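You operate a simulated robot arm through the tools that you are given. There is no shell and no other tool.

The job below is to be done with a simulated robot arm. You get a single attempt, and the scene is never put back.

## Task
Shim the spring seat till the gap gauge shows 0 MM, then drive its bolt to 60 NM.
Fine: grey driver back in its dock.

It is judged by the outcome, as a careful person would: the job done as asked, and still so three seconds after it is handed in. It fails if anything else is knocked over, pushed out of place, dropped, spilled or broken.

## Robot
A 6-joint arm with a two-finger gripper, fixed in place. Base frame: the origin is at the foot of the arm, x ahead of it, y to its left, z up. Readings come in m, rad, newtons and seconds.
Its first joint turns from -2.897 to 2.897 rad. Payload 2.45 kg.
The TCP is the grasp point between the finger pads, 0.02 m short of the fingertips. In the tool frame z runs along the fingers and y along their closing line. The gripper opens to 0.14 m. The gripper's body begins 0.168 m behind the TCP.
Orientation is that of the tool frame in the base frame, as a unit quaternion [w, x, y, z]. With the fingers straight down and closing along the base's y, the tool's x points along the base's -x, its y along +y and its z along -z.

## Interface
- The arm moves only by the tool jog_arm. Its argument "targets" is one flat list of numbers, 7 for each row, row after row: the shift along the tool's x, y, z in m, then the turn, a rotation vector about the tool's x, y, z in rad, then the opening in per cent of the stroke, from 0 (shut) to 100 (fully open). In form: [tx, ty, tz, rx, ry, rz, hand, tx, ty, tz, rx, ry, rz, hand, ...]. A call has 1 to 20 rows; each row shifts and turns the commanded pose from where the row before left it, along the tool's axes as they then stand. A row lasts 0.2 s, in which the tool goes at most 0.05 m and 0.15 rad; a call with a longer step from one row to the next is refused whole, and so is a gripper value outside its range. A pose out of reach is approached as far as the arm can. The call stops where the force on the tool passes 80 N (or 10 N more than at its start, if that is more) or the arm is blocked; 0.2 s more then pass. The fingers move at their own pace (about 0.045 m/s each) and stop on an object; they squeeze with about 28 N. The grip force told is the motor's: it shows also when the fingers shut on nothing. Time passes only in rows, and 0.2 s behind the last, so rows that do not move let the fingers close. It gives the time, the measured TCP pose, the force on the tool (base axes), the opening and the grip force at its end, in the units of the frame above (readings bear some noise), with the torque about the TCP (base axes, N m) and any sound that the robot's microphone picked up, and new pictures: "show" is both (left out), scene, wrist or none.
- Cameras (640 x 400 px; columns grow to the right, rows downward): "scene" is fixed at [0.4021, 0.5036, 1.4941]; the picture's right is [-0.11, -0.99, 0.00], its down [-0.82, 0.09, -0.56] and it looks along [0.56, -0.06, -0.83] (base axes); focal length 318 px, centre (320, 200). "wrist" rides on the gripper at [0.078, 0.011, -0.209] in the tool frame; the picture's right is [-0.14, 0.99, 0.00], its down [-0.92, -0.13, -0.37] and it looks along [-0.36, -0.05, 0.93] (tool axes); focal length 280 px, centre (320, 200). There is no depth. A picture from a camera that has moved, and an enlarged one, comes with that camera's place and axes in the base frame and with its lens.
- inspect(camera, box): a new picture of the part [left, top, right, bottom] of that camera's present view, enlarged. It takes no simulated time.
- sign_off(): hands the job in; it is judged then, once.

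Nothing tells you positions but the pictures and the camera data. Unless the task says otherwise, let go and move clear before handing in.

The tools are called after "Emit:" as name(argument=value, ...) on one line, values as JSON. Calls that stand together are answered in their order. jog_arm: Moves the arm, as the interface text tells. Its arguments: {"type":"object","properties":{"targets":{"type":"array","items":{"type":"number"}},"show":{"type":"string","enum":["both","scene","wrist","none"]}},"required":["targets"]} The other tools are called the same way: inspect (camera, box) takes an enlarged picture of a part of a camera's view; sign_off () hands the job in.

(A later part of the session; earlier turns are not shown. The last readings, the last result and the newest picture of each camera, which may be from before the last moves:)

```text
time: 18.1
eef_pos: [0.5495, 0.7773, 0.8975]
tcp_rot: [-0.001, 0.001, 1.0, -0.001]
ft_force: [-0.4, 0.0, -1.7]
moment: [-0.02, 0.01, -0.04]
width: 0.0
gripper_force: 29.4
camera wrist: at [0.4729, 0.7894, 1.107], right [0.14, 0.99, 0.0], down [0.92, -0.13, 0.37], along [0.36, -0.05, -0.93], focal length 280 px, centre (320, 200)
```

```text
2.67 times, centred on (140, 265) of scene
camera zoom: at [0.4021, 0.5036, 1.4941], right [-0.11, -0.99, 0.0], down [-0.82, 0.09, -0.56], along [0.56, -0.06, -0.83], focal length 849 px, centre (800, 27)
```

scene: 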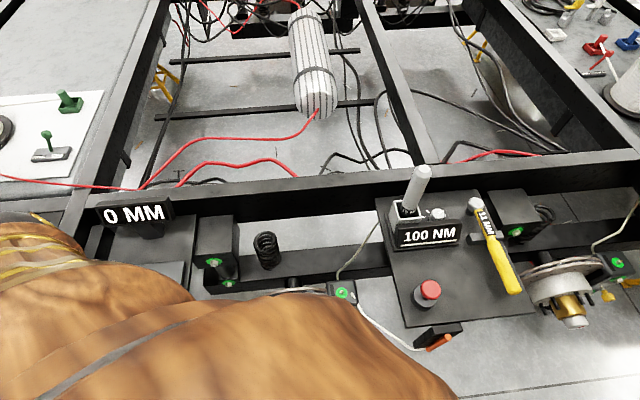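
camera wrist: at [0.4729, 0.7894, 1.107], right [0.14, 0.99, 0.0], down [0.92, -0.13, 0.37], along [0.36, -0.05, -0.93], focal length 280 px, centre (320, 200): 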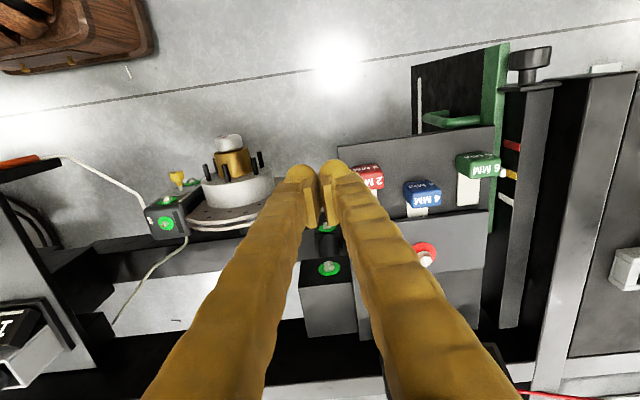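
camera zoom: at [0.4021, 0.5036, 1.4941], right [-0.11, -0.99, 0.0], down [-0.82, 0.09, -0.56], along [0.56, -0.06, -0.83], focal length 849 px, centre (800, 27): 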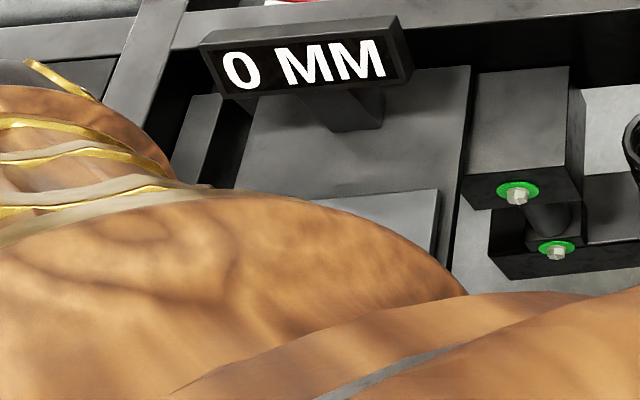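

The blue shim is in and the gauge holds at 0 MM. Next I'll raise the hand and move over to the torque stand to study the driver, dial and button.

Emit:
jog_arm(targets=[0, 0, -0.048, 0, 0, 0, 50, 0, 0, -0.048, 0, 0, 0, 50, 0, 0, -0.048, 0, 0, 0, 50, 0, -0.02, -0.045, 0, 0, 0, 100, -0.005, -0.047, 0, 0, 0, 0, 100, -0.005, -0.047, 0, 0, 0, 0, 100, -0.005, -0.047, 0, 0, 0, 0, 100, -0.005, -0.047, 0, 0, 0, 0, 100, -0.005, -0.047, 0, 0, 0, 0, 100, -0.005, -0.047, 0, 0, 0, 0, 100, -0.005, -0.047, 0, 0, 0, 0, 100, -0.005, -0.047, 0, 0, 0, 0, 100, -0.005, -0.047, 0, 0, 0, 0, 100, -0.005, -0.047, 0, 0, 0, 0, 100, -0.005, -0.047, 0, 0, 0, 0, 100, 0, 0, 0, 0, 0, 0, 100])

Emit:
inspect(camera="wrist", box=[180, 100, 460, 300])

Emit:
inspect(camera="scene", box=[80, 190, 200, 340])

```text
time: 21.5
eef_pos: [0.6059, 0.2391, 1.0888]
tcp_rot: [0.0, 0.001, 1.0, 0.0]
ft_force: [-0.7, -0.3, 0.2]
moment: [-0.02, -0.02, 0.03]
width: 0.14
gripper_force: 0.1
camera wrist: at [0.5291, 0.2521, 1.2987], right [0.14, 0.99, 0.0], down [0.92, -0.13, 0.37], along [0.36, -0.05, -0.93], focal length 280 px, centre (320, 200)
```

scene: 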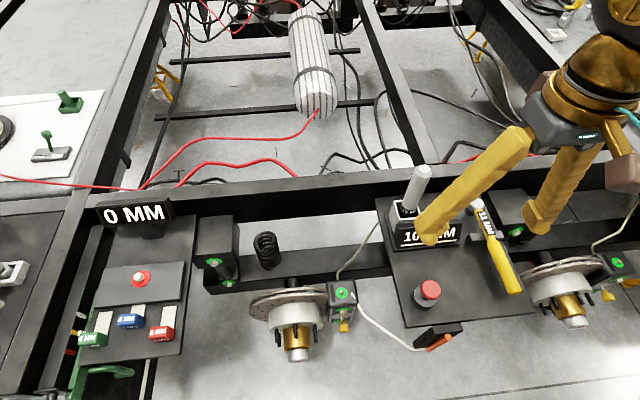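
wrist: 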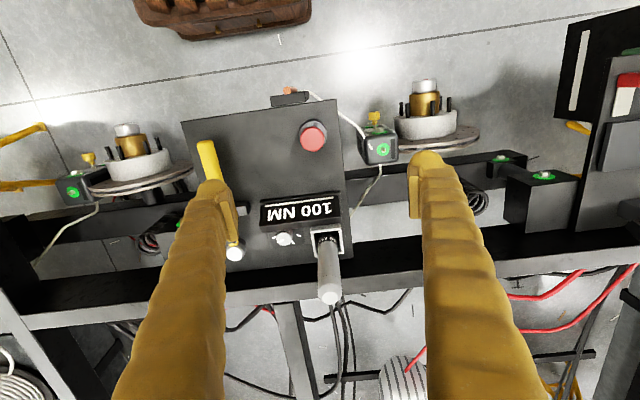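

```text
2.00 times, centred on (320, 200) of wrist
camera zoom: at [0.5291, 0.2521, 1.2987], right [0.14, 0.99, 0.0], down [0.92, -0.13, 0.37], along [0.36, -0.05, -0.93], focal length 561 px, centre (320, 200)
```

zoom: 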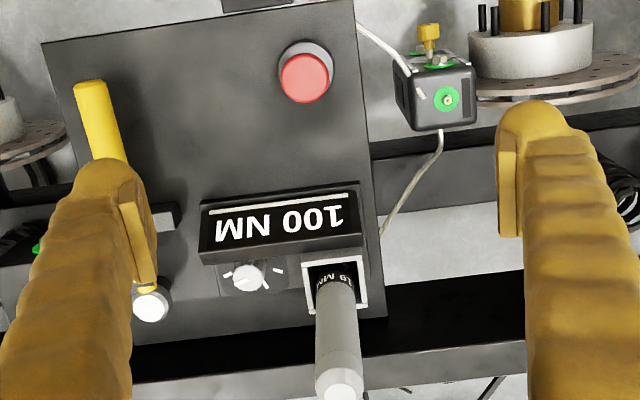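

```text
2.67 times, centred on (140, 265) of scene
camera zoom: at [0.4021, 0.5036, 1.4941], right [-0.11, -0.99, 0.0], down [-0.82, 0.09, -0.56], along [0.56, -0.06, -0.83], focal length 849 px, centre (800, 27)
```

zoom: 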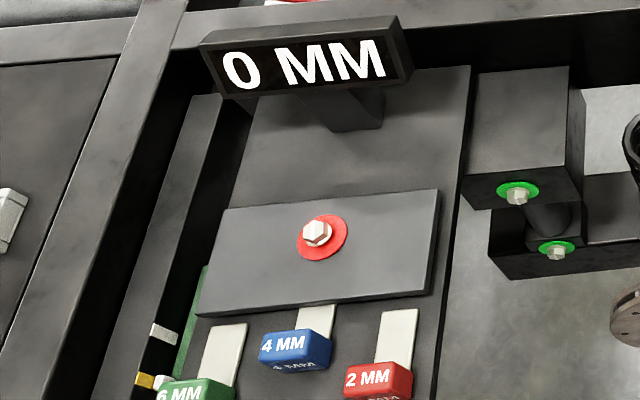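

Emit:
inspect(camera="wrist", box=[245, 185, 365, 260])

Emit:
inspect(camera="wrist", box=[260, 80, 360, 160])

Emit:
inspect(camera="scene", box=[380, 150, 500, 340])

```text
5.33 times, centred on (305, 222) of wrist
camera zoom: at [0.5291, 0.2521, 1.2987], right [0.14, 0.99, 0.0], down [0.92, -0.13, 0.37], along [0.36, -0.05, -0.93], focal length 1495 px, centre (400, 80)
```

zoom: 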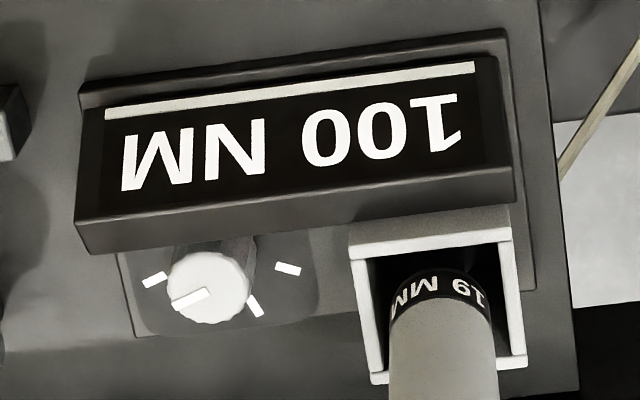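

```text
5.00 times, centred on (310, 120) of wrist
camera zoom: at [0.5291, 0.2521, 1.2987], right [0.14, 0.99, 0.0], down [0.92, -0.13, 0.37], along [0.36, -0.05, -0.93], focal length 1402 px, centre (370, 600)
```

zoom: 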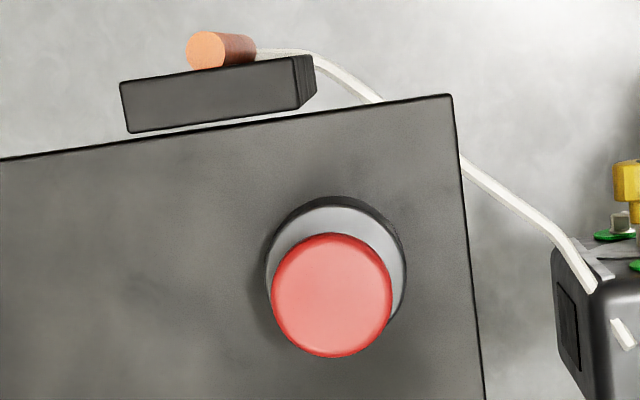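

```text
2.11 times, centred on (440, 245) of scene
camera zoom: at [0.4021, 0.5036, 1.4941], right [-0.11, -0.99, 0.0], down [-0.82, 0.09, -0.56], along [0.56, -0.06, -0.83], focal length 670 px, centre (67, 105)
```

zoom: 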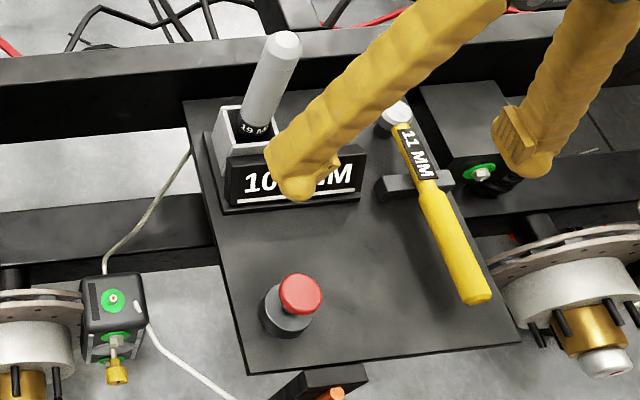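

The stand has a dial with tick marks behind the display, at about (0.82, 0.13, 0.755), next to the driver dock. I'll move closer above it, staying over the driver's top, to read the dial and refine its position.

Emit:
jog_arm(targets=[-0.0308, -0.0218, 0.013, 0, 0, 0, 100, -0.0308, -0.0218, 0.013, 0, 0, 0, 100, -0.0308, -0.0218, 0.013, 0, 0, 0, 100, -0.0308, -0.0218, 0.013, 0, 0, 0, 100, -0.0308, -0.0218, 0.013, 0, 0, 0, 100, 0, 0, 0, 0, 0, 0, 100])

Emit:
inspect(camera="wrist", box=[250, 120, 410, 220])

```text
time: 22.9
eef_pos: [0.7598, 0.1307, 1.0243]
tcp_rot: [-0.001, 0.0, 1.0, -0.001]
ft_force: [0.4, 0.4, -0.9]
moment: [-0.02, 0.03, 0.0]
width: 0.14
gripper_force: 0.0
camera wrist: at [0.6824, 0.1431, 1.2337], right [0.14, 0.99, 0.0], down [0.92, -0.13, 0.37], along [0.36, -0.05, -0.93], focal length 280 px, centre (320, 200)
```

scene: 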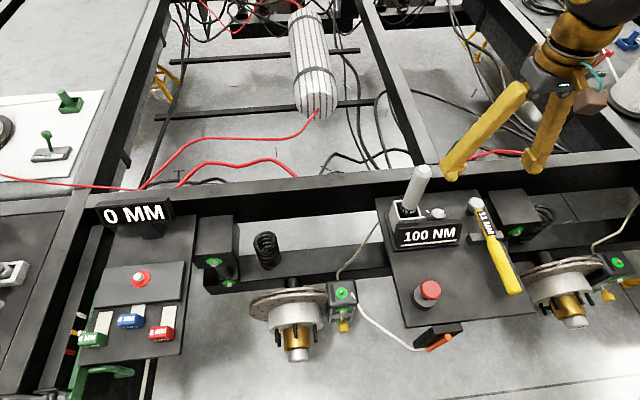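
wrist: 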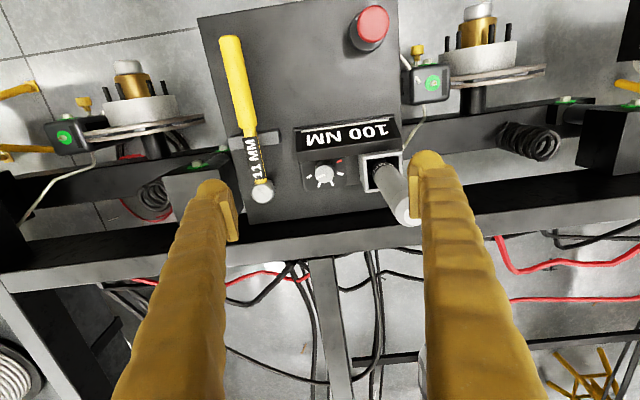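

```text
4.00 times, centred on (330, 170) of wrist
camera zoom: at [0.6824, 0.1431, 1.2337], right [0.14, 0.99, 0.0], down [0.92, -0.13, 0.37], along [0.36, -0.05, -0.93], focal length 1122 px, centre (280, 320)
```

zoom: 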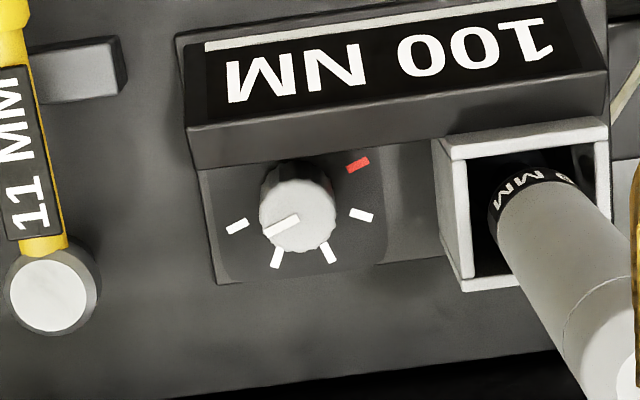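

The dial has five ticks 45° apart. Its pointer is at the far left tick (100 NM), and the far right tick is red, so I need counter-clockwise steps while watching the display. The knob top is near (0.822, 0.132, 0.755). I'll approach yawed and leaning slightly away from the driver.

Emit:
jog_arm(targets=[-0.0231, -0.0006, 0, 0, 0, 0, 30, -0.0231, -0.0006, 0, 0, 0, 0, 30, -0.0231, -0.0006, 0, 0, 0, 0, 30, 0, 0, 0, 0, 0, 0.131, 30, 0, 0, 0, 0, 0, 0.131, 30, 0, 0, 0, 0, 0, 0.131, 30, 0, 0, 0, -0.14, 0, 0, 30, 0, -0.00558, 0.0396, 0, 0, 0, 30, 0, -0.00558, 0.0396, 0, 0, 0, 30, 0, -0.00558, 0.0396, 0, 0, 0, 30, 0, -0.00558, 0.0396, 0, 0, 0, 30, 0, 0, 0, 0, 0, 0, 30])

Emit:
inspect(camera="wrist", box=[220, 120, 420, 245])

Emit:
inspect(camera="scene", box=[380, 150, 500, 260])

```text
time: 25.5
eef_pos: [0.828, 0.1292, 0.8639]
tcp_rot: [0.013, 0.195, 0.978, 0.068]
ft_force: [0.0, 0.1, -0.3]
moment: [0.0, 0.0, 0.04]
width: 0.042
gripper_force: 0.1
camera wrist: at [0.7501, 0.1434, 1.0729], right [0.5, 0.85, 0.14], down [0.78, -0.52, 0.35], along [0.37, -0.07, -0.93], focal length 280 px, centre (320, 200)
```

scene: 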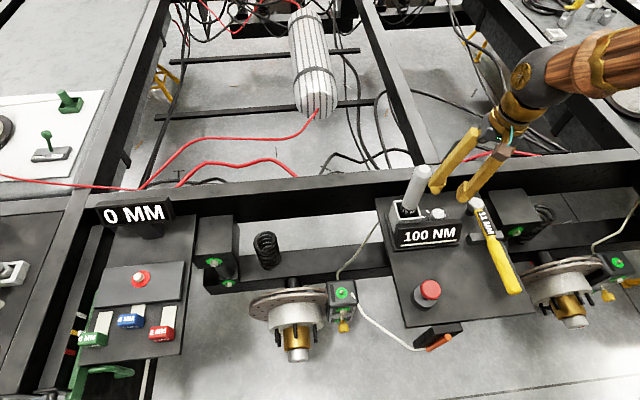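
wrist: 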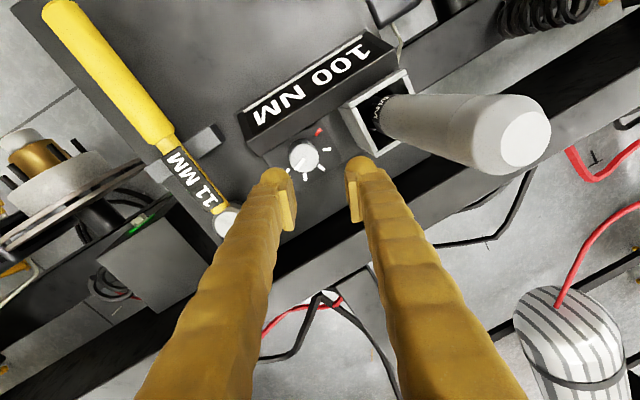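

```text
3.20 times, centred on (320, 182) of wrist
camera zoom: at [0.7501, 0.1434, 1.0729], right [0.5, 0.85, 0.14], down [0.78, -0.52, 0.35], along [0.37, -0.07, -0.93], focal length 897 px, centre (320, 256)
```

zoom: 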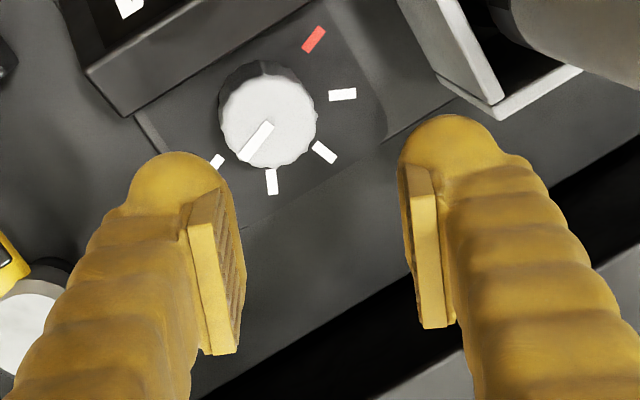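

```text
3.64 times, centred on (440, 205) of scene
camera zoom: at [0.4021, 0.5036, 1.4941], right [-0.11, -0.99, 0.0], down [-0.82, 0.09, -0.56], along [0.56, -0.06, -0.83], focal length 1158 px, centre (-116, 182)
```

zoom: 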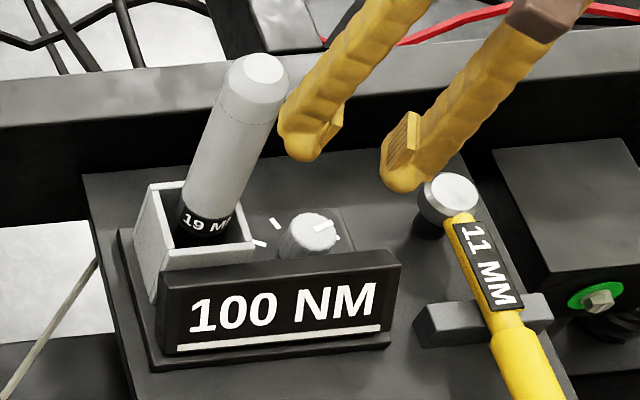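

The knob is centred at about (0.821, 0.131) and the pointer is clearly on the left tick. I'll shift slightly away from the display and lower to just above the knob.

Emit:
jog_arm(targets=[-0.0031, -0.0009, 0, 0, 0, 0, 30, 0, -0.0052, 0.0366, 0, 0, 0, 30, 0, -0.0052, 0.0366, 0, 0, 0, 30, 0, 0, 0, 0, 0, 0, 30])

Emit:
inspect(camera="wrist", box=[220, 120, 420, 245])

Emit:
inspect(camera="scene", box=[380, 150, 500, 260])

```text
time: 26.5
eef_pos: [0.8301, 0.1271, 0.7887]
tcp_rot: [0.013, 0.195, 0.978, 0.069]
ft_force: [0.0, 0.8, -1.4]
moment: [0.03, 0.01, -0.03]
width: 0.0423
gripper_force: 0.0
camera wrist: at [0.7517, 0.1412, 0.9983], right [0.5, 0.85, 0.14], down [0.78, -0.52, 0.35], along [0.37, -0.07, -0.93], focal length 280 px, centre (320, 200)
```

scene: 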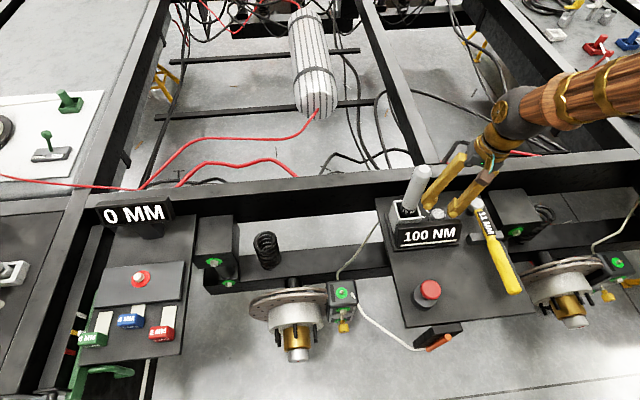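
wrist: 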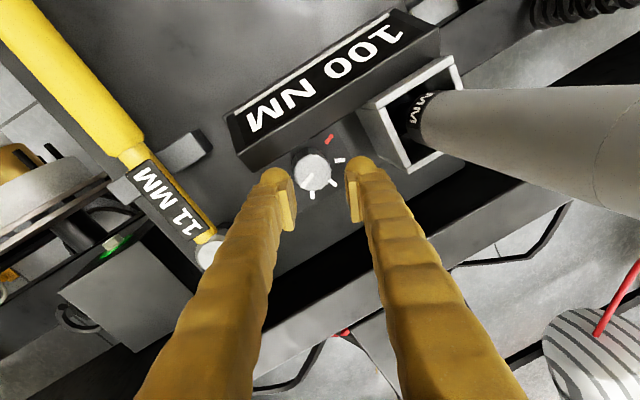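

```text
3.20 times, centred on (320, 182) of wrist
camera zoom: at [0.7517, 0.1412, 0.9983], right [0.5, 0.85, 0.14], down [0.78, -0.52, 0.35], along [0.37, -0.07, -0.93], focal length 897 px, centre (320, 256)
```

zoom: 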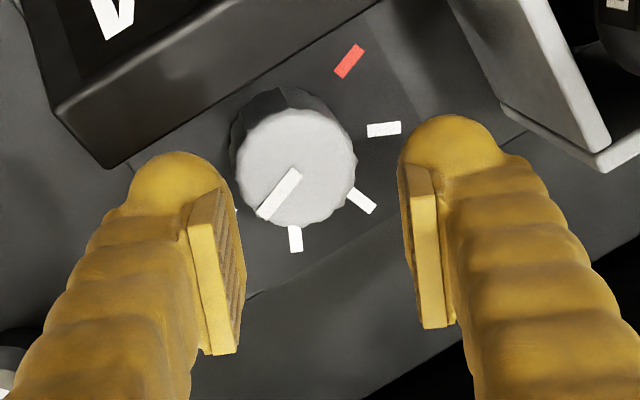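

```text
3.64 times, centred on (440, 205) of scene
camera zoom: at [0.4021, 0.5036, 1.4941], right [-0.11, -0.99, 0.0], down [-0.82, 0.09, -0.56], along [0.56, -0.06, -0.83], focal length 1158 px, centre (-116, 182)
```

zoom: 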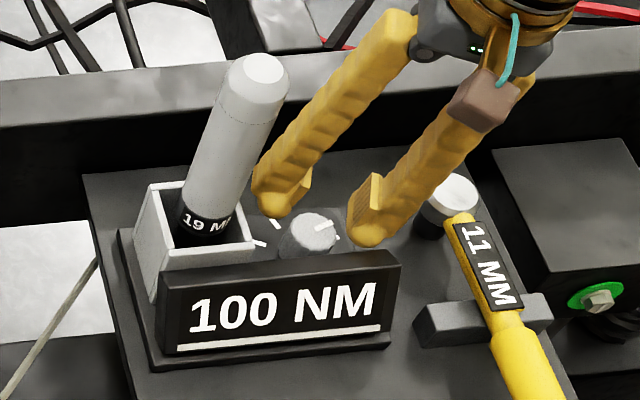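

The knob is well centred between the fingers and the display corner is clear. I'll descend onto the knob.

Emit:
jog_arm(targets=[0, -0.0018, 0.0129, 0, 0, 0, 30, 0, -0.0018, 0.0129, 0, 0, 0, 30, 0, 0, 0, 0, 0, 0, 30], show="wrist")

Emit:
inspect(camera="wrist", box=[220, 120, 420, 245])

Emit:
inspect(camera="scene", box=[380, 150, 500, 260])

```text
time: 27.3
eef_pos: [0.8299, 0.126, 0.763]
tcp_rot: [0.014, 0.196, 0.978, 0.068]
ft_force: [0.8, 0.5, 0.8]
moment: [0.0, 0.01, 0.0]
width: 0.0418
gripper_force: 0.0
camera wrist: at [0.7517, 0.1409, 0.9728], right [0.5, 0.85, 0.14], down [0.78, -0.52, 0.35], along [0.37, -0.07, -0.93], focal length 280 px, centre (320, 200)
```

wrist: 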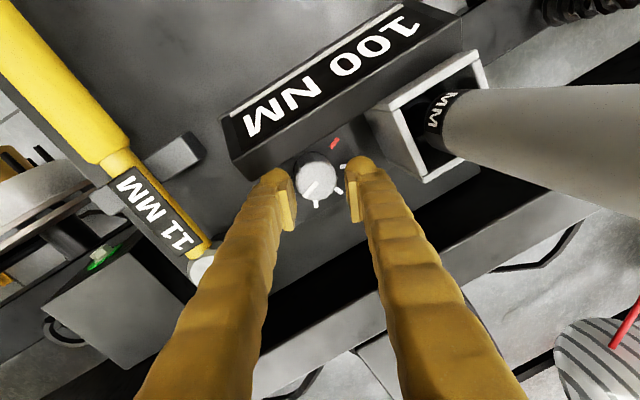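

```text
3.20 times, centred on (320, 182) of wrist
camera zoom: at [0.7517, 0.1409, 0.9728], right [0.5, 0.85, 0.14], down [0.78, -0.52, 0.35], along [0.37, -0.07, -0.93], focal length 897 px, centre (320, 256)
```

zoom: 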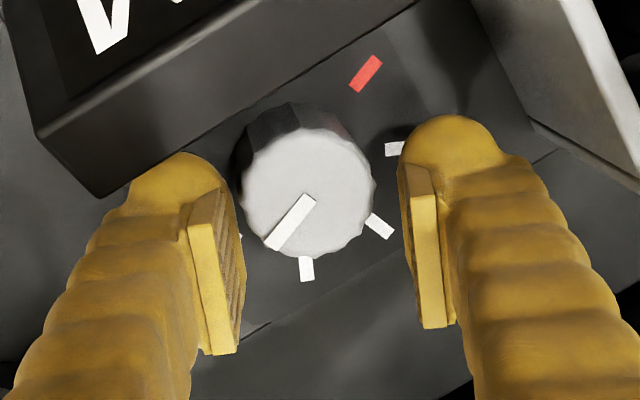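

```text
3.64 times, centred on (440, 205) of scene
camera zoom: at [0.4021, 0.5036, 1.4941], right [-0.11, -0.99, 0.0], down [-0.82, 0.09, -0.56], along [0.56, -0.06, -0.83], focal length 1158 px, centre (-116, 182)
```

zoom: 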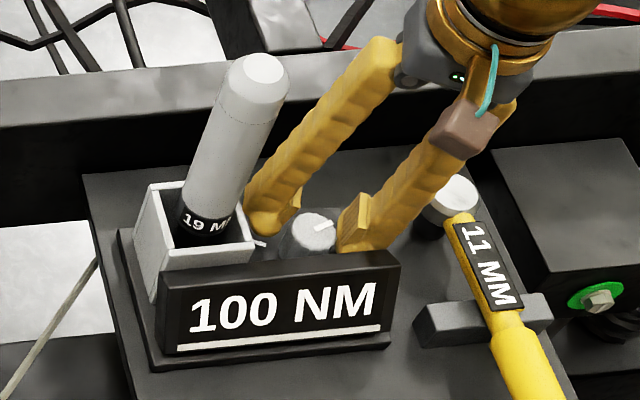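

The knob is between the pads. I'll close on it, then turn it 45° counter-clockwise about its own axis.

Emit:
jog_arm(targets=[0.003, -0.001, 0, 0, 0, 0, 30, 0, 0, 0, 0, 0, 0, 0, 0, 0, 0, 0, 0, 0, 0, 0, 0, 0, 0, 0, 0, 0], show="wrist")

Emit:
inspect(camera="wrist", box=[220, 120, 420, 245])

```text
time: 28.3
eef_pos: [0.8264, 0.1247, 0.7639]
tcp_rot: [0.013, 0.196, 0.978, 0.068]
ft_force: [-3.5, -24.0, 2.7]
moment: [-0.37, 0.09, 0.19]
width: 0.0327
gripper_force: 44.4
camera wrist: at [0.7487, 0.1402, 0.9728], right [0.5, 0.85, 0.14], down [0.78, -0.52, 0.35], along [0.37, -0.07, -0.93], focal length 280 px, centre (320, 200)
```

wrist: 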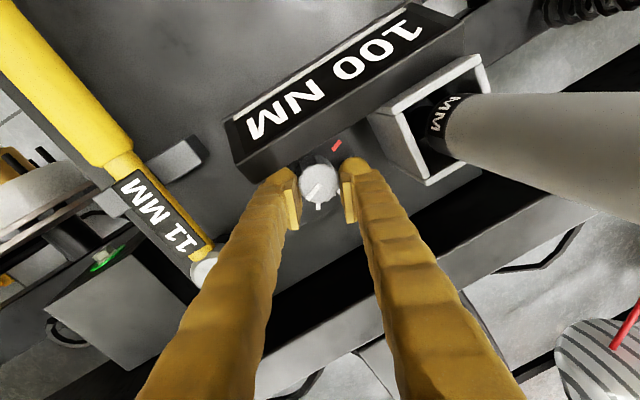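

```text
3.20 times, centred on (320, 182) of wrist
camera zoom: at [0.7487, 0.1402, 0.9728], right [0.5, 0.85, 0.14], down [0.78, -0.52, 0.35], along [0.37, -0.07, -0.93], focal length 897 px, centre (320, 256)
```

zoom: 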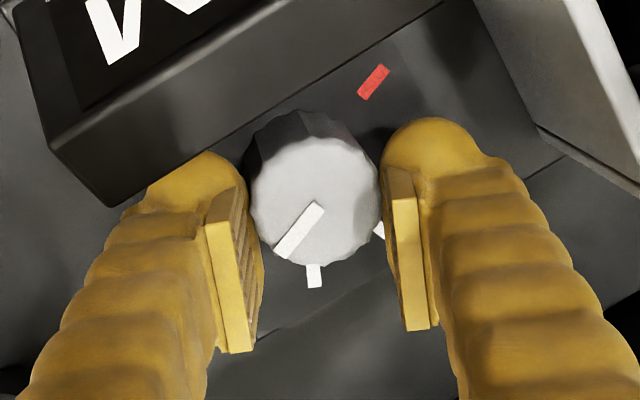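

I've gripped the knob, but a 24 N side load shows I'm slightly off-centre. I'll nudge to relieve it before turning.

Emit:
jog_arm(targets=[0, -0.0015, 0, 0, 0, 0, 0, 0, 0, 0, 0, 0, 0, 0], show="none")

```text
time: 28.9
eef_pos: [0.8271, 0.126, 0.7633]
tcp_rot: [0.014, 0.196, 0.978, 0.068]
ft_force: [5.5, -6.2, -0.6]
moment: [-0.37, 0.08, 0.0]
width: 0.0325
gripper_force: 45.2
```

Emit:
jog_arm(targets=[0, 0.0009, 0.0001, 0, 0.0183, -0.1297, 0, 0, 0.0009, 0.0001, 0, 0.0183, -0.1297, 0, 0, 0.0009, 0.0001, 0, 0.0183, -0.1297, 0, 0, 0, 0, 0, 0, 0, 0])

Emit:
inspect(camera="wrist", box=[220, 100, 420, 245])

Emit:
inspect(camera="scene", box=[380, 150, 500, 260])

```text
time: 29.9
eef_pos: [0.8277, 0.1286, 0.7643]
tcp_rot: [-0.001, 0.0, 0.998, 0.07]
ft_force: [21.4, 22.6, -4.3]
moment: [-0.15, -0.52, -0.2]
width: 0.0325
gripper_force: 45.0
camera wrist: at [0.7506, 0.1115, 0.9728], right [0.14, 0.98, 0.14], down [0.92, -0.18, 0.35], along [0.37, 0.08, -0.93], focal length 280 px, centre (320, 200)
```

scene: 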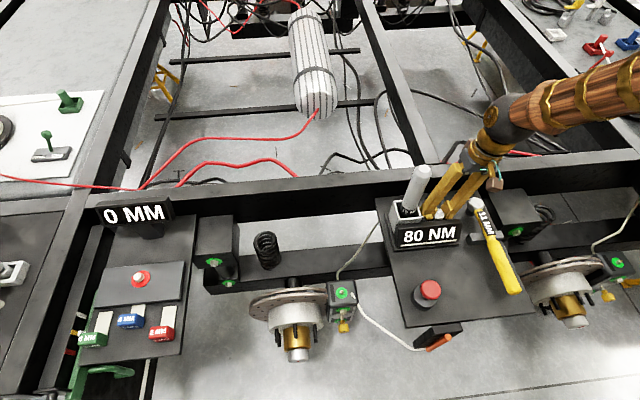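
wrist: 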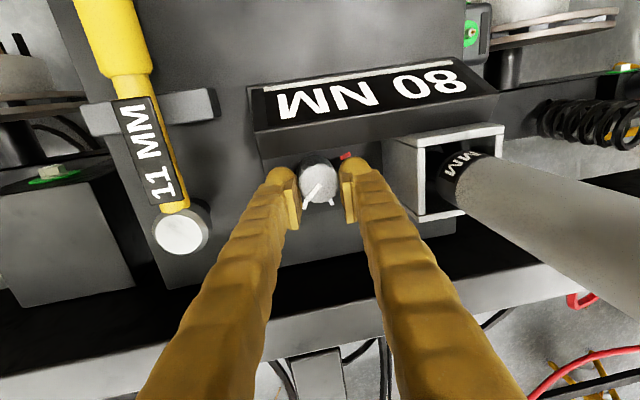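

```text
2.76 times, centred on (320, 172) of wrist
camera zoom: at [0.7506, 0.1115, 0.9728], right [0.14, 0.98, 0.14], down [0.92, -0.18, 0.35], along [0.37, 0.08, -0.93], focal length 774 px, centre (320, 276)
```

zoom: 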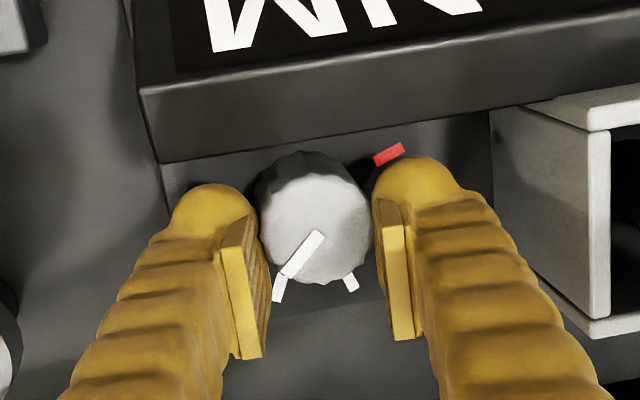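

```text
3.64 times, centred on (440, 205) of scene
camera zoom: at [0.4021, 0.5036, 1.4941], right [-0.11, -0.99, 0.0], down [-0.82, 0.09, -0.56], along [0.56, -0.06, -0.83], focal length 1158 px, centre (-116, 182)
```

zoom: 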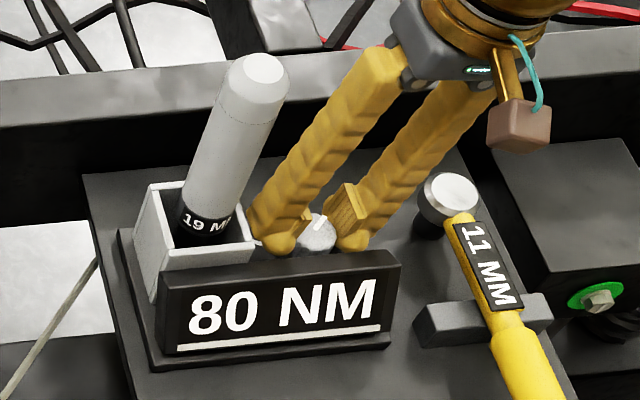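

It works: the display now reads 80 NM. I'll relieve the side load a little and finish this 45° step.

Emit:
jog_arm(targets=[-0.0012, 0.0018, 0.0001, 0, 0.0183, -0.1297, 0, 0, 0.0011, 0.0001, 0, 0.0183, -0.1297, 0, 0, 0.0011, 0.0001, 0, 0.0183, -0.1297, 0, 0, 0, 0, 0, 0, 0, 0])

Emit:
inspect(camera="wrist", box=[220, 100, 420, 245])

Emit:
inspect(camera="scene", box=[380, 150, 500, 260])

```text
time: 30.9
eef_pos: [0.8277, 0.1319, 0.7634]
tcp_rot: [-0.014, -0.195, 0.978, 0.068]
ft_force: [3.1, 20.0, 5.8]
moment: [-0.08, -0.04, -0.17]
width: 0.0326
gripper_force: 44.9
camera wrist: at [0.7639, 0.0862, 0.9729], right [-0.25, 0.96, 0.14], down [0.92, 0.19, 0.35], along [0.3, 0.21, -0.93], focal length 280 px, centre (320, 200)
```

scene: 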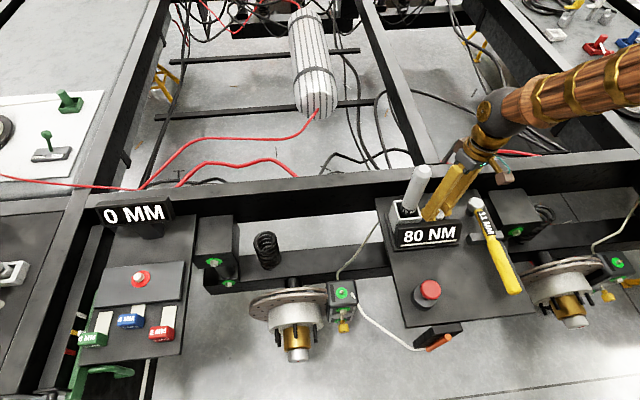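
wrist: 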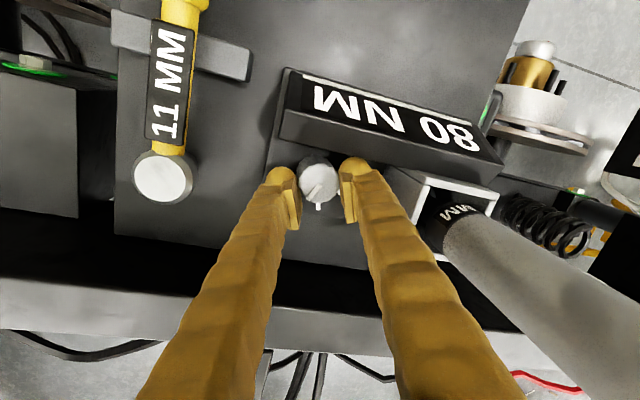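

```text
2.76 times, centred on (320, 172) of wrist
camera zoom: at [0.7639, 0.0862, 0.9729], right [-0.25, 0.96, 0.14], down [0.92, 0.19, 0.35], along [0.3, 0.21, -0.93], focal length 774 px, centre (320, 276)
```

zoom: 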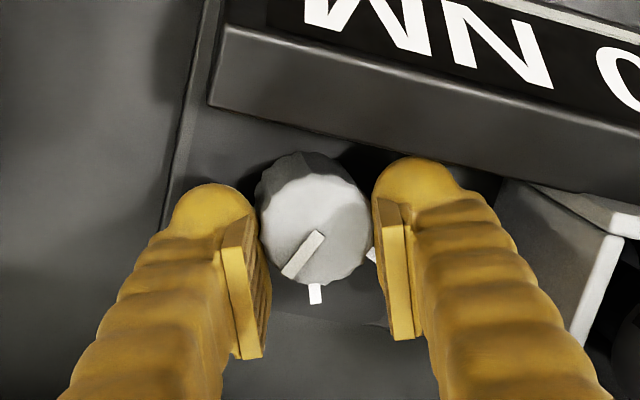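

```text
3.64 times, centred on (440, 205) of scene
camera zoom: at [0.4021, 0.5036, 1.4941], right [-0.11, -0.99, 0.0], down [-0.82, 0.09, -0.56], along [0.56, -0.06, -0.83], focal length 1158 px, centre (-116, 182)
```

zoom: 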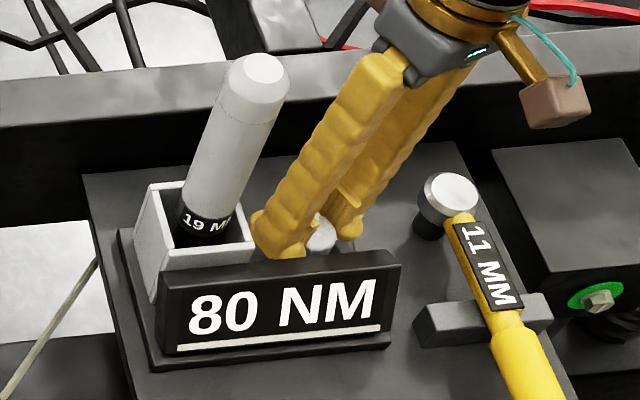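

The first step is complete at 80 NM. Now I'll release, lift off the knob and rotate back 45° for a second grip.

Emit:
jog_arm(targets=[0, 0, 0, 0, 0, 0, 29, 0, 0, 0, 0, 0, 0, 29, 0, 0.0018, -0.0129, 0, 0, 0, 29, 0, 0.0018, -0.0129, 0, 0, 0, 30, 0, 0, 0, 0, -0.0183, 0.1297, 30, 0, 0, 0, 0, -0.0183, 0.1297, 30, 0, 0, 0, 0, -0.0183, 0.1297, 30, 0, 0, 0, 0, -0.0183, 0.1297, 30, 0, 0, 0, 0, -0.0183, 0.1297, 30, 0, 0, 0, 0, -0.0183, 0.1297, 30, 0, 0, 0, 0, 0, 0, 30])

Emit:
inspect(camera="wrist", box=[220, 120, 420, 245])

Emit:
inspect(camera="scene", box=[380, 150, 500, 260])

```text
time: 33.3
eef_pos: [0.8287, 0.1323, 0.7886]
tcp_rot: [0.013, 0.196, 0.978, 0.068]
ft_force: [0.9, 0.2, -0.3]
moment: [-0.01, 0.0, 0.02]
width: 0.0419
gripper_force: 0.1
camera wrist: at [0.7499, 0.1459, 0.9988], right [0.5, 0.85, 0.14], down [0.78, -0.52, 0.35], along [0.37, -0.07, -0.93], focal length 280 px, centre (320, 200)
```

scene: 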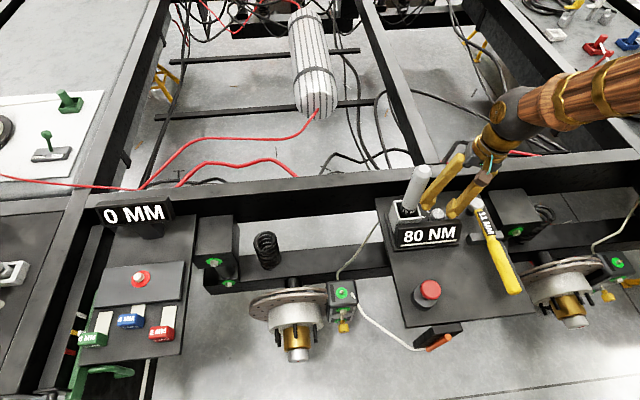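
wrist: 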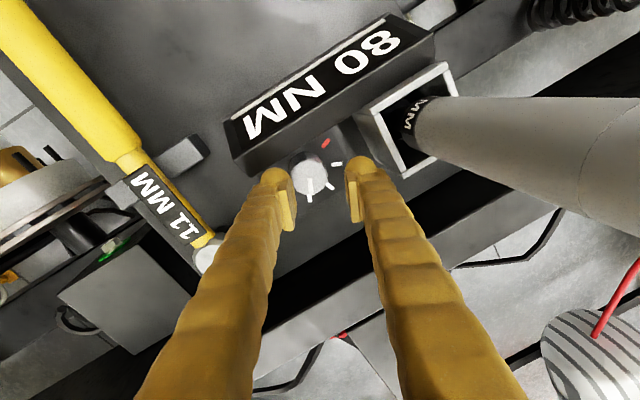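

```text
3.20 times, centred on (320, 182) of wrist
camera zoom: at [0.7499, 0.1459, 0.9988], right [0.5, 0.85, 0.14], down [0.78, -0.52, 0.35], along [0.37, -0.07, -0.93], focal length 897 px, centre (320, 256)
```

zoom: 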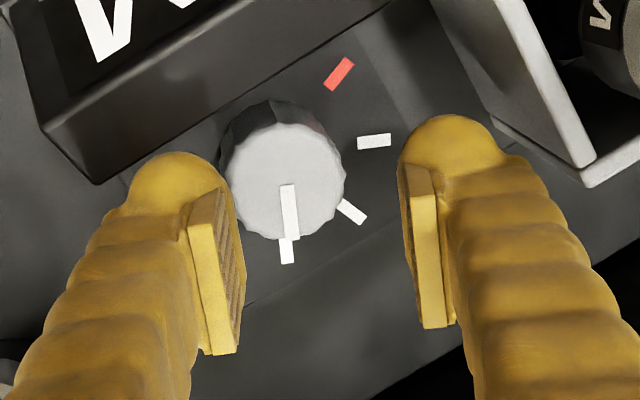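

```text
3.64 times, centred on (440, 205) of scene
camera zoom: at [0.4021, 0.5036, 1.4941], right [-0.11, -0.99, 0.0], down [-0.82, 0.09, -0.56], along [0.56, -0.06, -0.83], focal length 1158 px, centre (-116, 182)
```

zoom: 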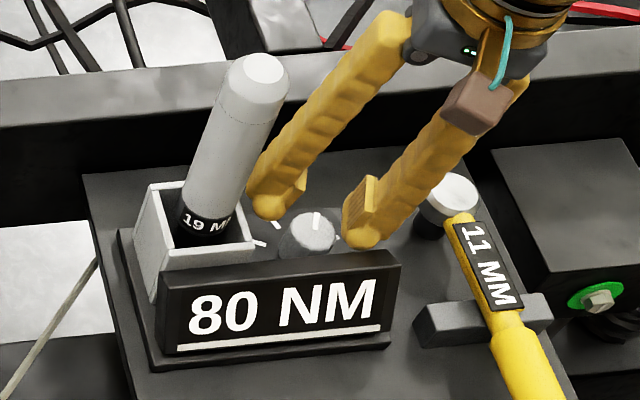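

The dial is on the second tick (80 NM). I'll realign, descend and grip again.

Emit:
jog_arm(targets=[-0.001, -0.0057, -0.0008, 0, 0, 0, 30, 0, -0.0018, 0.0127, 0, 0, 0, 30, 0, -0.0018, 0.0127, 0, 0, 0, 30, 0, 0, 0, 0, 0, 0, 30, 0, 0, 0, 0, 0, 0, 0, 0, 0, 0, 0, 0, 0, 0, 0, 0, 0, 0, 0, 0, 0], show="wrist")

```text
time: 34.9
eef_pos: [0.8268, 0.1248, 0.764]
tcp_rot: [0.014, 0.195, 0.978, 0.069]
ft_force: [1.4, -2.1, 0.3]
moment: [-0.23, 0.1, 0.03]
width: 0.0329
gripper_force: 45.4
camera wrist: at [0.7487, 0.1401, 0.9733], right [0.5, 0.85, 0.14], down [0.78, -0.52, 0.35], along [0.37, -0.07, -0.93], focal length 280 px, centre (320, 200)
```

wrist: 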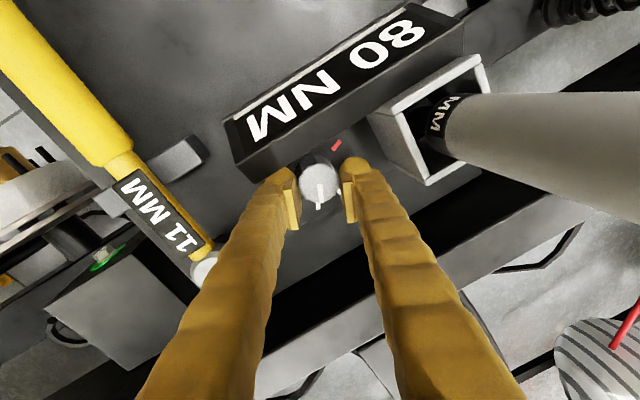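

The grip is centred with almost no side load. I'll turn the dial another 45° counter-clockwise.

Emit:
jog_arm(targets=[-0.0002, 0.0014, 0.0002, 0, 0.0183, -0.1297, 0, -0.0002, 0.0014, 0.0002, 0, 0.0183, -0.1297, 0, -0.0002, 0.0014, 0.0002, 0, 0.0183, -0.1297, 0, 0, 0.0014, 0.0002, 0, 0.0183, -0.1297, 0, 0, 0.0014, 0.0002, 0, 0.0183, -0.1297, 0, 0, 0.0014, 0.0002, 0, 0.0183, -0.1297, 0, 0, 0, 0, 0, 0, 0, 0])

Emit:
inspect(camera="wrist", box=[220, 100, 420, 245])

Emit:
inspect(camera="scene", box=[380, 150, 500, 260])

```text
time: 36.5
eef_pos: [0.829, 0.1319, 0.7637]
tcp_rot: [-0.015, -0.194, 0.978, 0.069]
ft_force: [-1.7, -56.9, 15.0]
moment: [-1.38, 0.42, 0.45]
width: 0.0334
gripper_force: 44.8
camera wrist: at [0.7641, 0.0869, 0.9732], right [-0.25, 0.96, 0.14], down [0.92, 0.19, 0.35], along [0.31, 0.21, -0.93], focal length 280 px, centre (320, 200)
```

scene: 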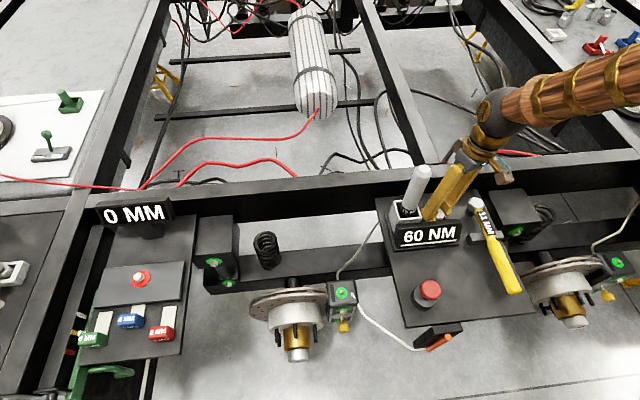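
wrist: 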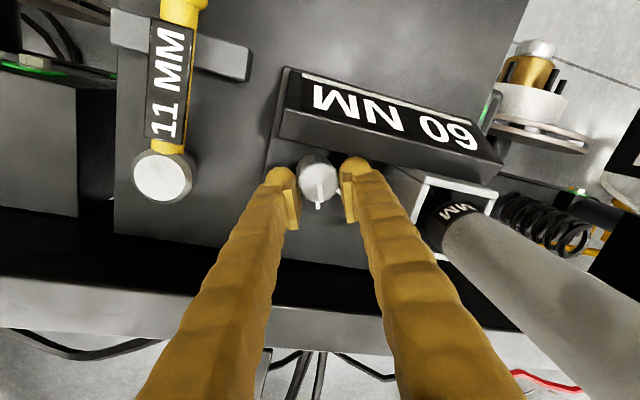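

```text
2.76 times, centred on (320, 172) of wrist
camera zoom: at [0.7641, 0.0869, 0.9732], right [-0.25, 0.96, 0.14], down [0.92, 0.19, 0.35], along [0.31, 0.21, -0.93], focal length 774 px, centre (320, 276)
```

zoom: 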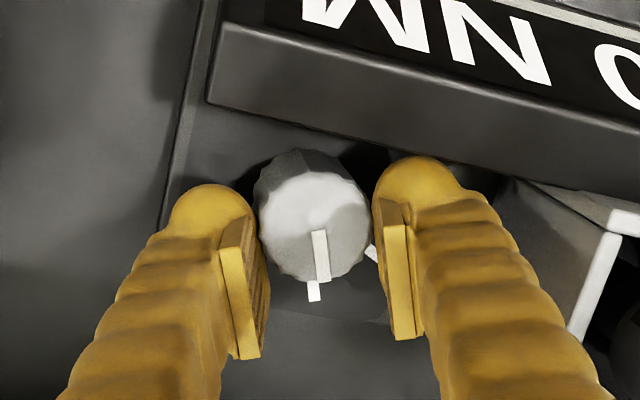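

```text
3.64 times, centred on (440, 205) of scene
camera zoom: at [0.4021, 0.5036, 1.4941], right [-0.11, -0.99, 0.0], down [-0.82, 0.09, -0.56], along [0.56, -0.06, -0.83], focal length 1158 px, centre (-116, 182)
```

zoom: 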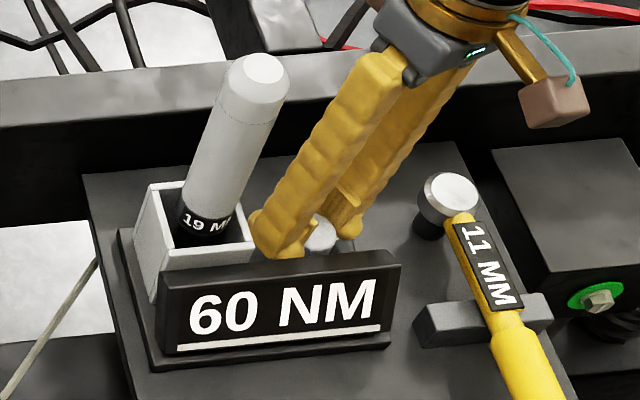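

The display now reads 60 NM. I'll relieve the side load, release and lift off, then confirm the dial stays there.

Emit:
jog_arm(targets=[0, -0.003, 0, 0, 0, 0, 0, 0, 0, 0, 0, 0, 0, 29, 0, 0, 0, 0, 0, 0, 29, 0, 0.0018, -0.0129, 0, 0, 0, 29, 0, 0.0018, -0.0129, 0, 0, 0, 30, 0, 0.0056, -0.0396, 0, 0, 0, 30, 0, 0.0056, -0.0396, 0, 0, 0, 30, 0, 0.0056, -0.0396, 0, 0, 0, 30, 0, 0.0056, -0.0396, 0, 0, 0, 30, 0, 0.0056, -0.0396, 0, 0, 0, 30, 0, 0.0056, -0.0396, 0, 0, 0, 30, 0, 0, 0, 0, 0, 0, 30])

Emit:
inspect(camera="scene", box=[380, 150, 500, 260])

Emit:
inspect(camera="wrist", box=[240, 80, 480, 230])

```text
time: 39.1
eef_pos: [0.8288, 0.1297, 1.0303]
tcp_rot: [-0.014, -0.194, 0.979, 0.069]
ft_force: [0.0, -0.5, 0.1]
moment: [-0.01, -0.01, 0.03]
width: 0.042
gripper_force: 0.0
camera wrist: at [0.765, 0.085, 1.2398], right [-0.25, 0.96, 0.14], down [0.92, 0.19, 0.35], along [0.31, 0.21, -0.93], focal length 280 px, centre (320, 200)
```

scene: 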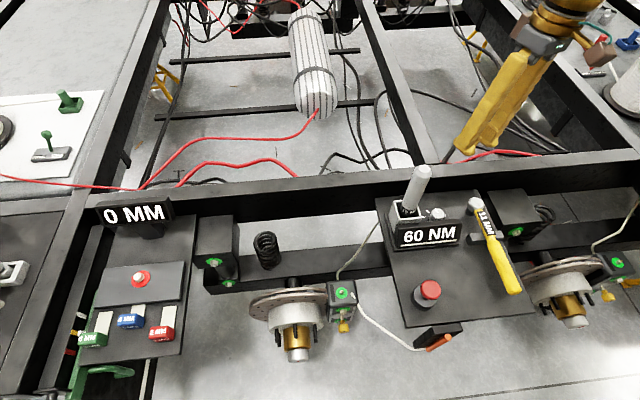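
wrist: 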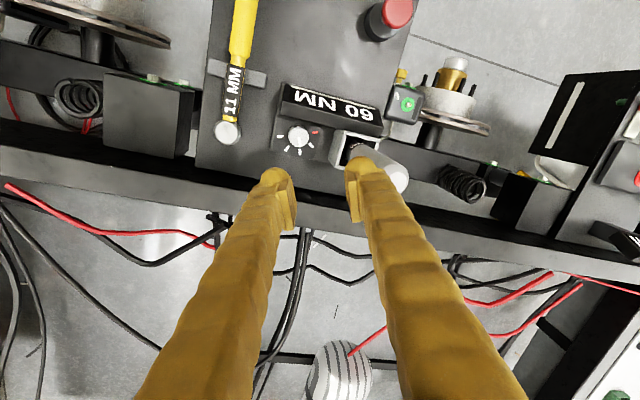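

```text
3.64 times, centred on (440, 205) of scene
camera zoom: at [0.4021, 0.5036, 1.4941], right [-0.11, -0.99, 0.0], down [-0.82, 0.09, -0.56], along [0.56, -0.06, -0.83], focal length 1158 px, centre (-116, 182)
```

zoom: 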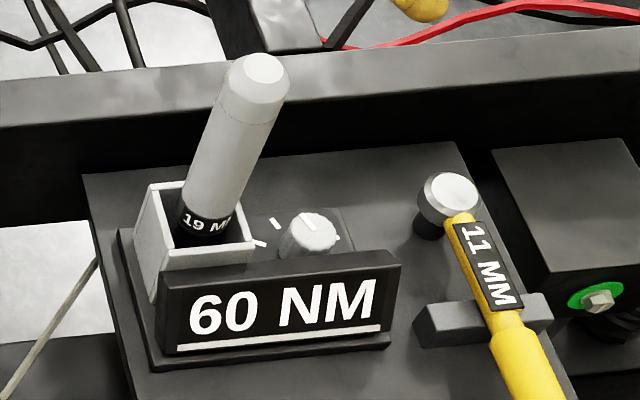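

```text
2.67 times, centred on (360, 155) of wrist
camera zoom: at [0.765, 0.085, 1.2398], right [-0.25, 0.96, 0.14], down [0.92, 0.19, 0.35], along [0.31, 0.21, -0.93], focal length 748 px, centre (213, 320)
```

zoom: 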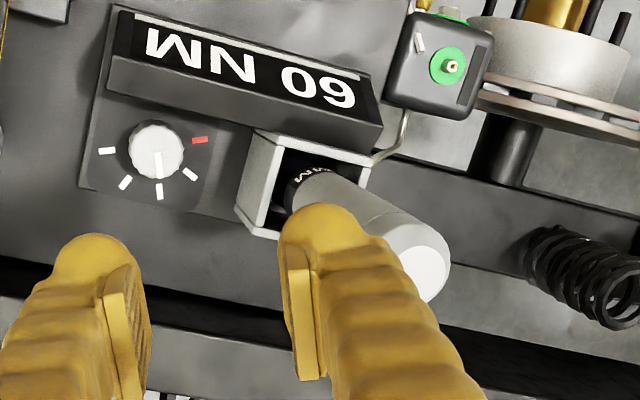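

The dial is set and holding at 60 NM. Next is the grey driver, so I'll straighten the tool and centre it above the driver at about (0.825, 0.226).

Emit:
jog_arm(targets=[0, 0, 0, 0.14, 0, 0, 60, 0, 0, 0, 0, 0, 0.131, 60, 0, 0, 0, 0, 0, 0.131, 60, 0, 0, 0, 0, 0, 0.131, 60, 0.002, 0.048, 0, 0, 0, 0, 60, 0.002, 0.048, 0, 0, 0, 0, 60, 0, 0, 0, 0, 0, 0, 60])

Emit:
inspect(camera="wrist", box=[220, 100, 420, 245])

```text
time: 40.7
eef_pos: [0.8257, 0.2265, 1.0281]
tcp_rot: [-0.001, 0.001, 1.0, -0.001]
ft_force: [-0.3, 0.0, 0.3]
moment: [0.02, 0.0, 0.03]
width: 0.0838
gripper_force: 0.0
camera wrist: at [0.7494, 0.2391, 1.2385], right [0.14, 0.99, 0.0], down [0.92, -0.13, 0.37], along [0.36, -0.05, -0.93], focal length 280 px, centre (320, 200)
```

scene: 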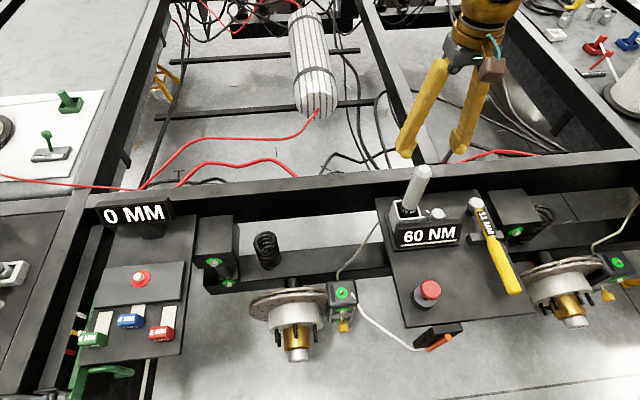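
wrist: 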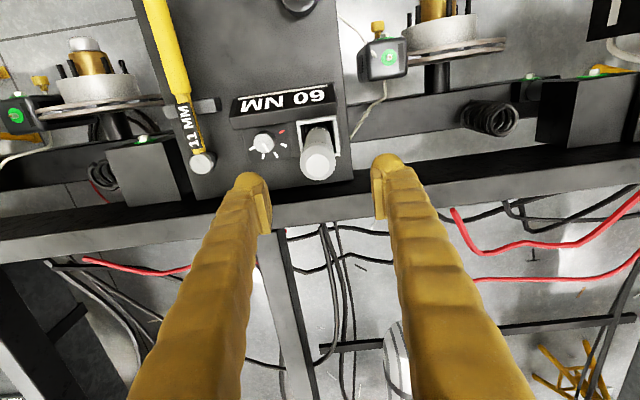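

```text
2.76 times, centred on (320, 172) of wrist
camera zoom: at [0.7494, 0.2391, 1.2385], right [0.14, 0.99, 0.0], down [0.92, -0.13, 0.37], along [0.36, -0.05, -0.93], focal length 774 px, centre (320, 276)
```

zoom: 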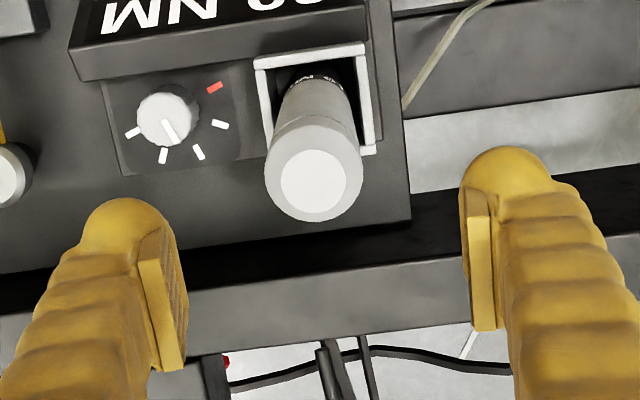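

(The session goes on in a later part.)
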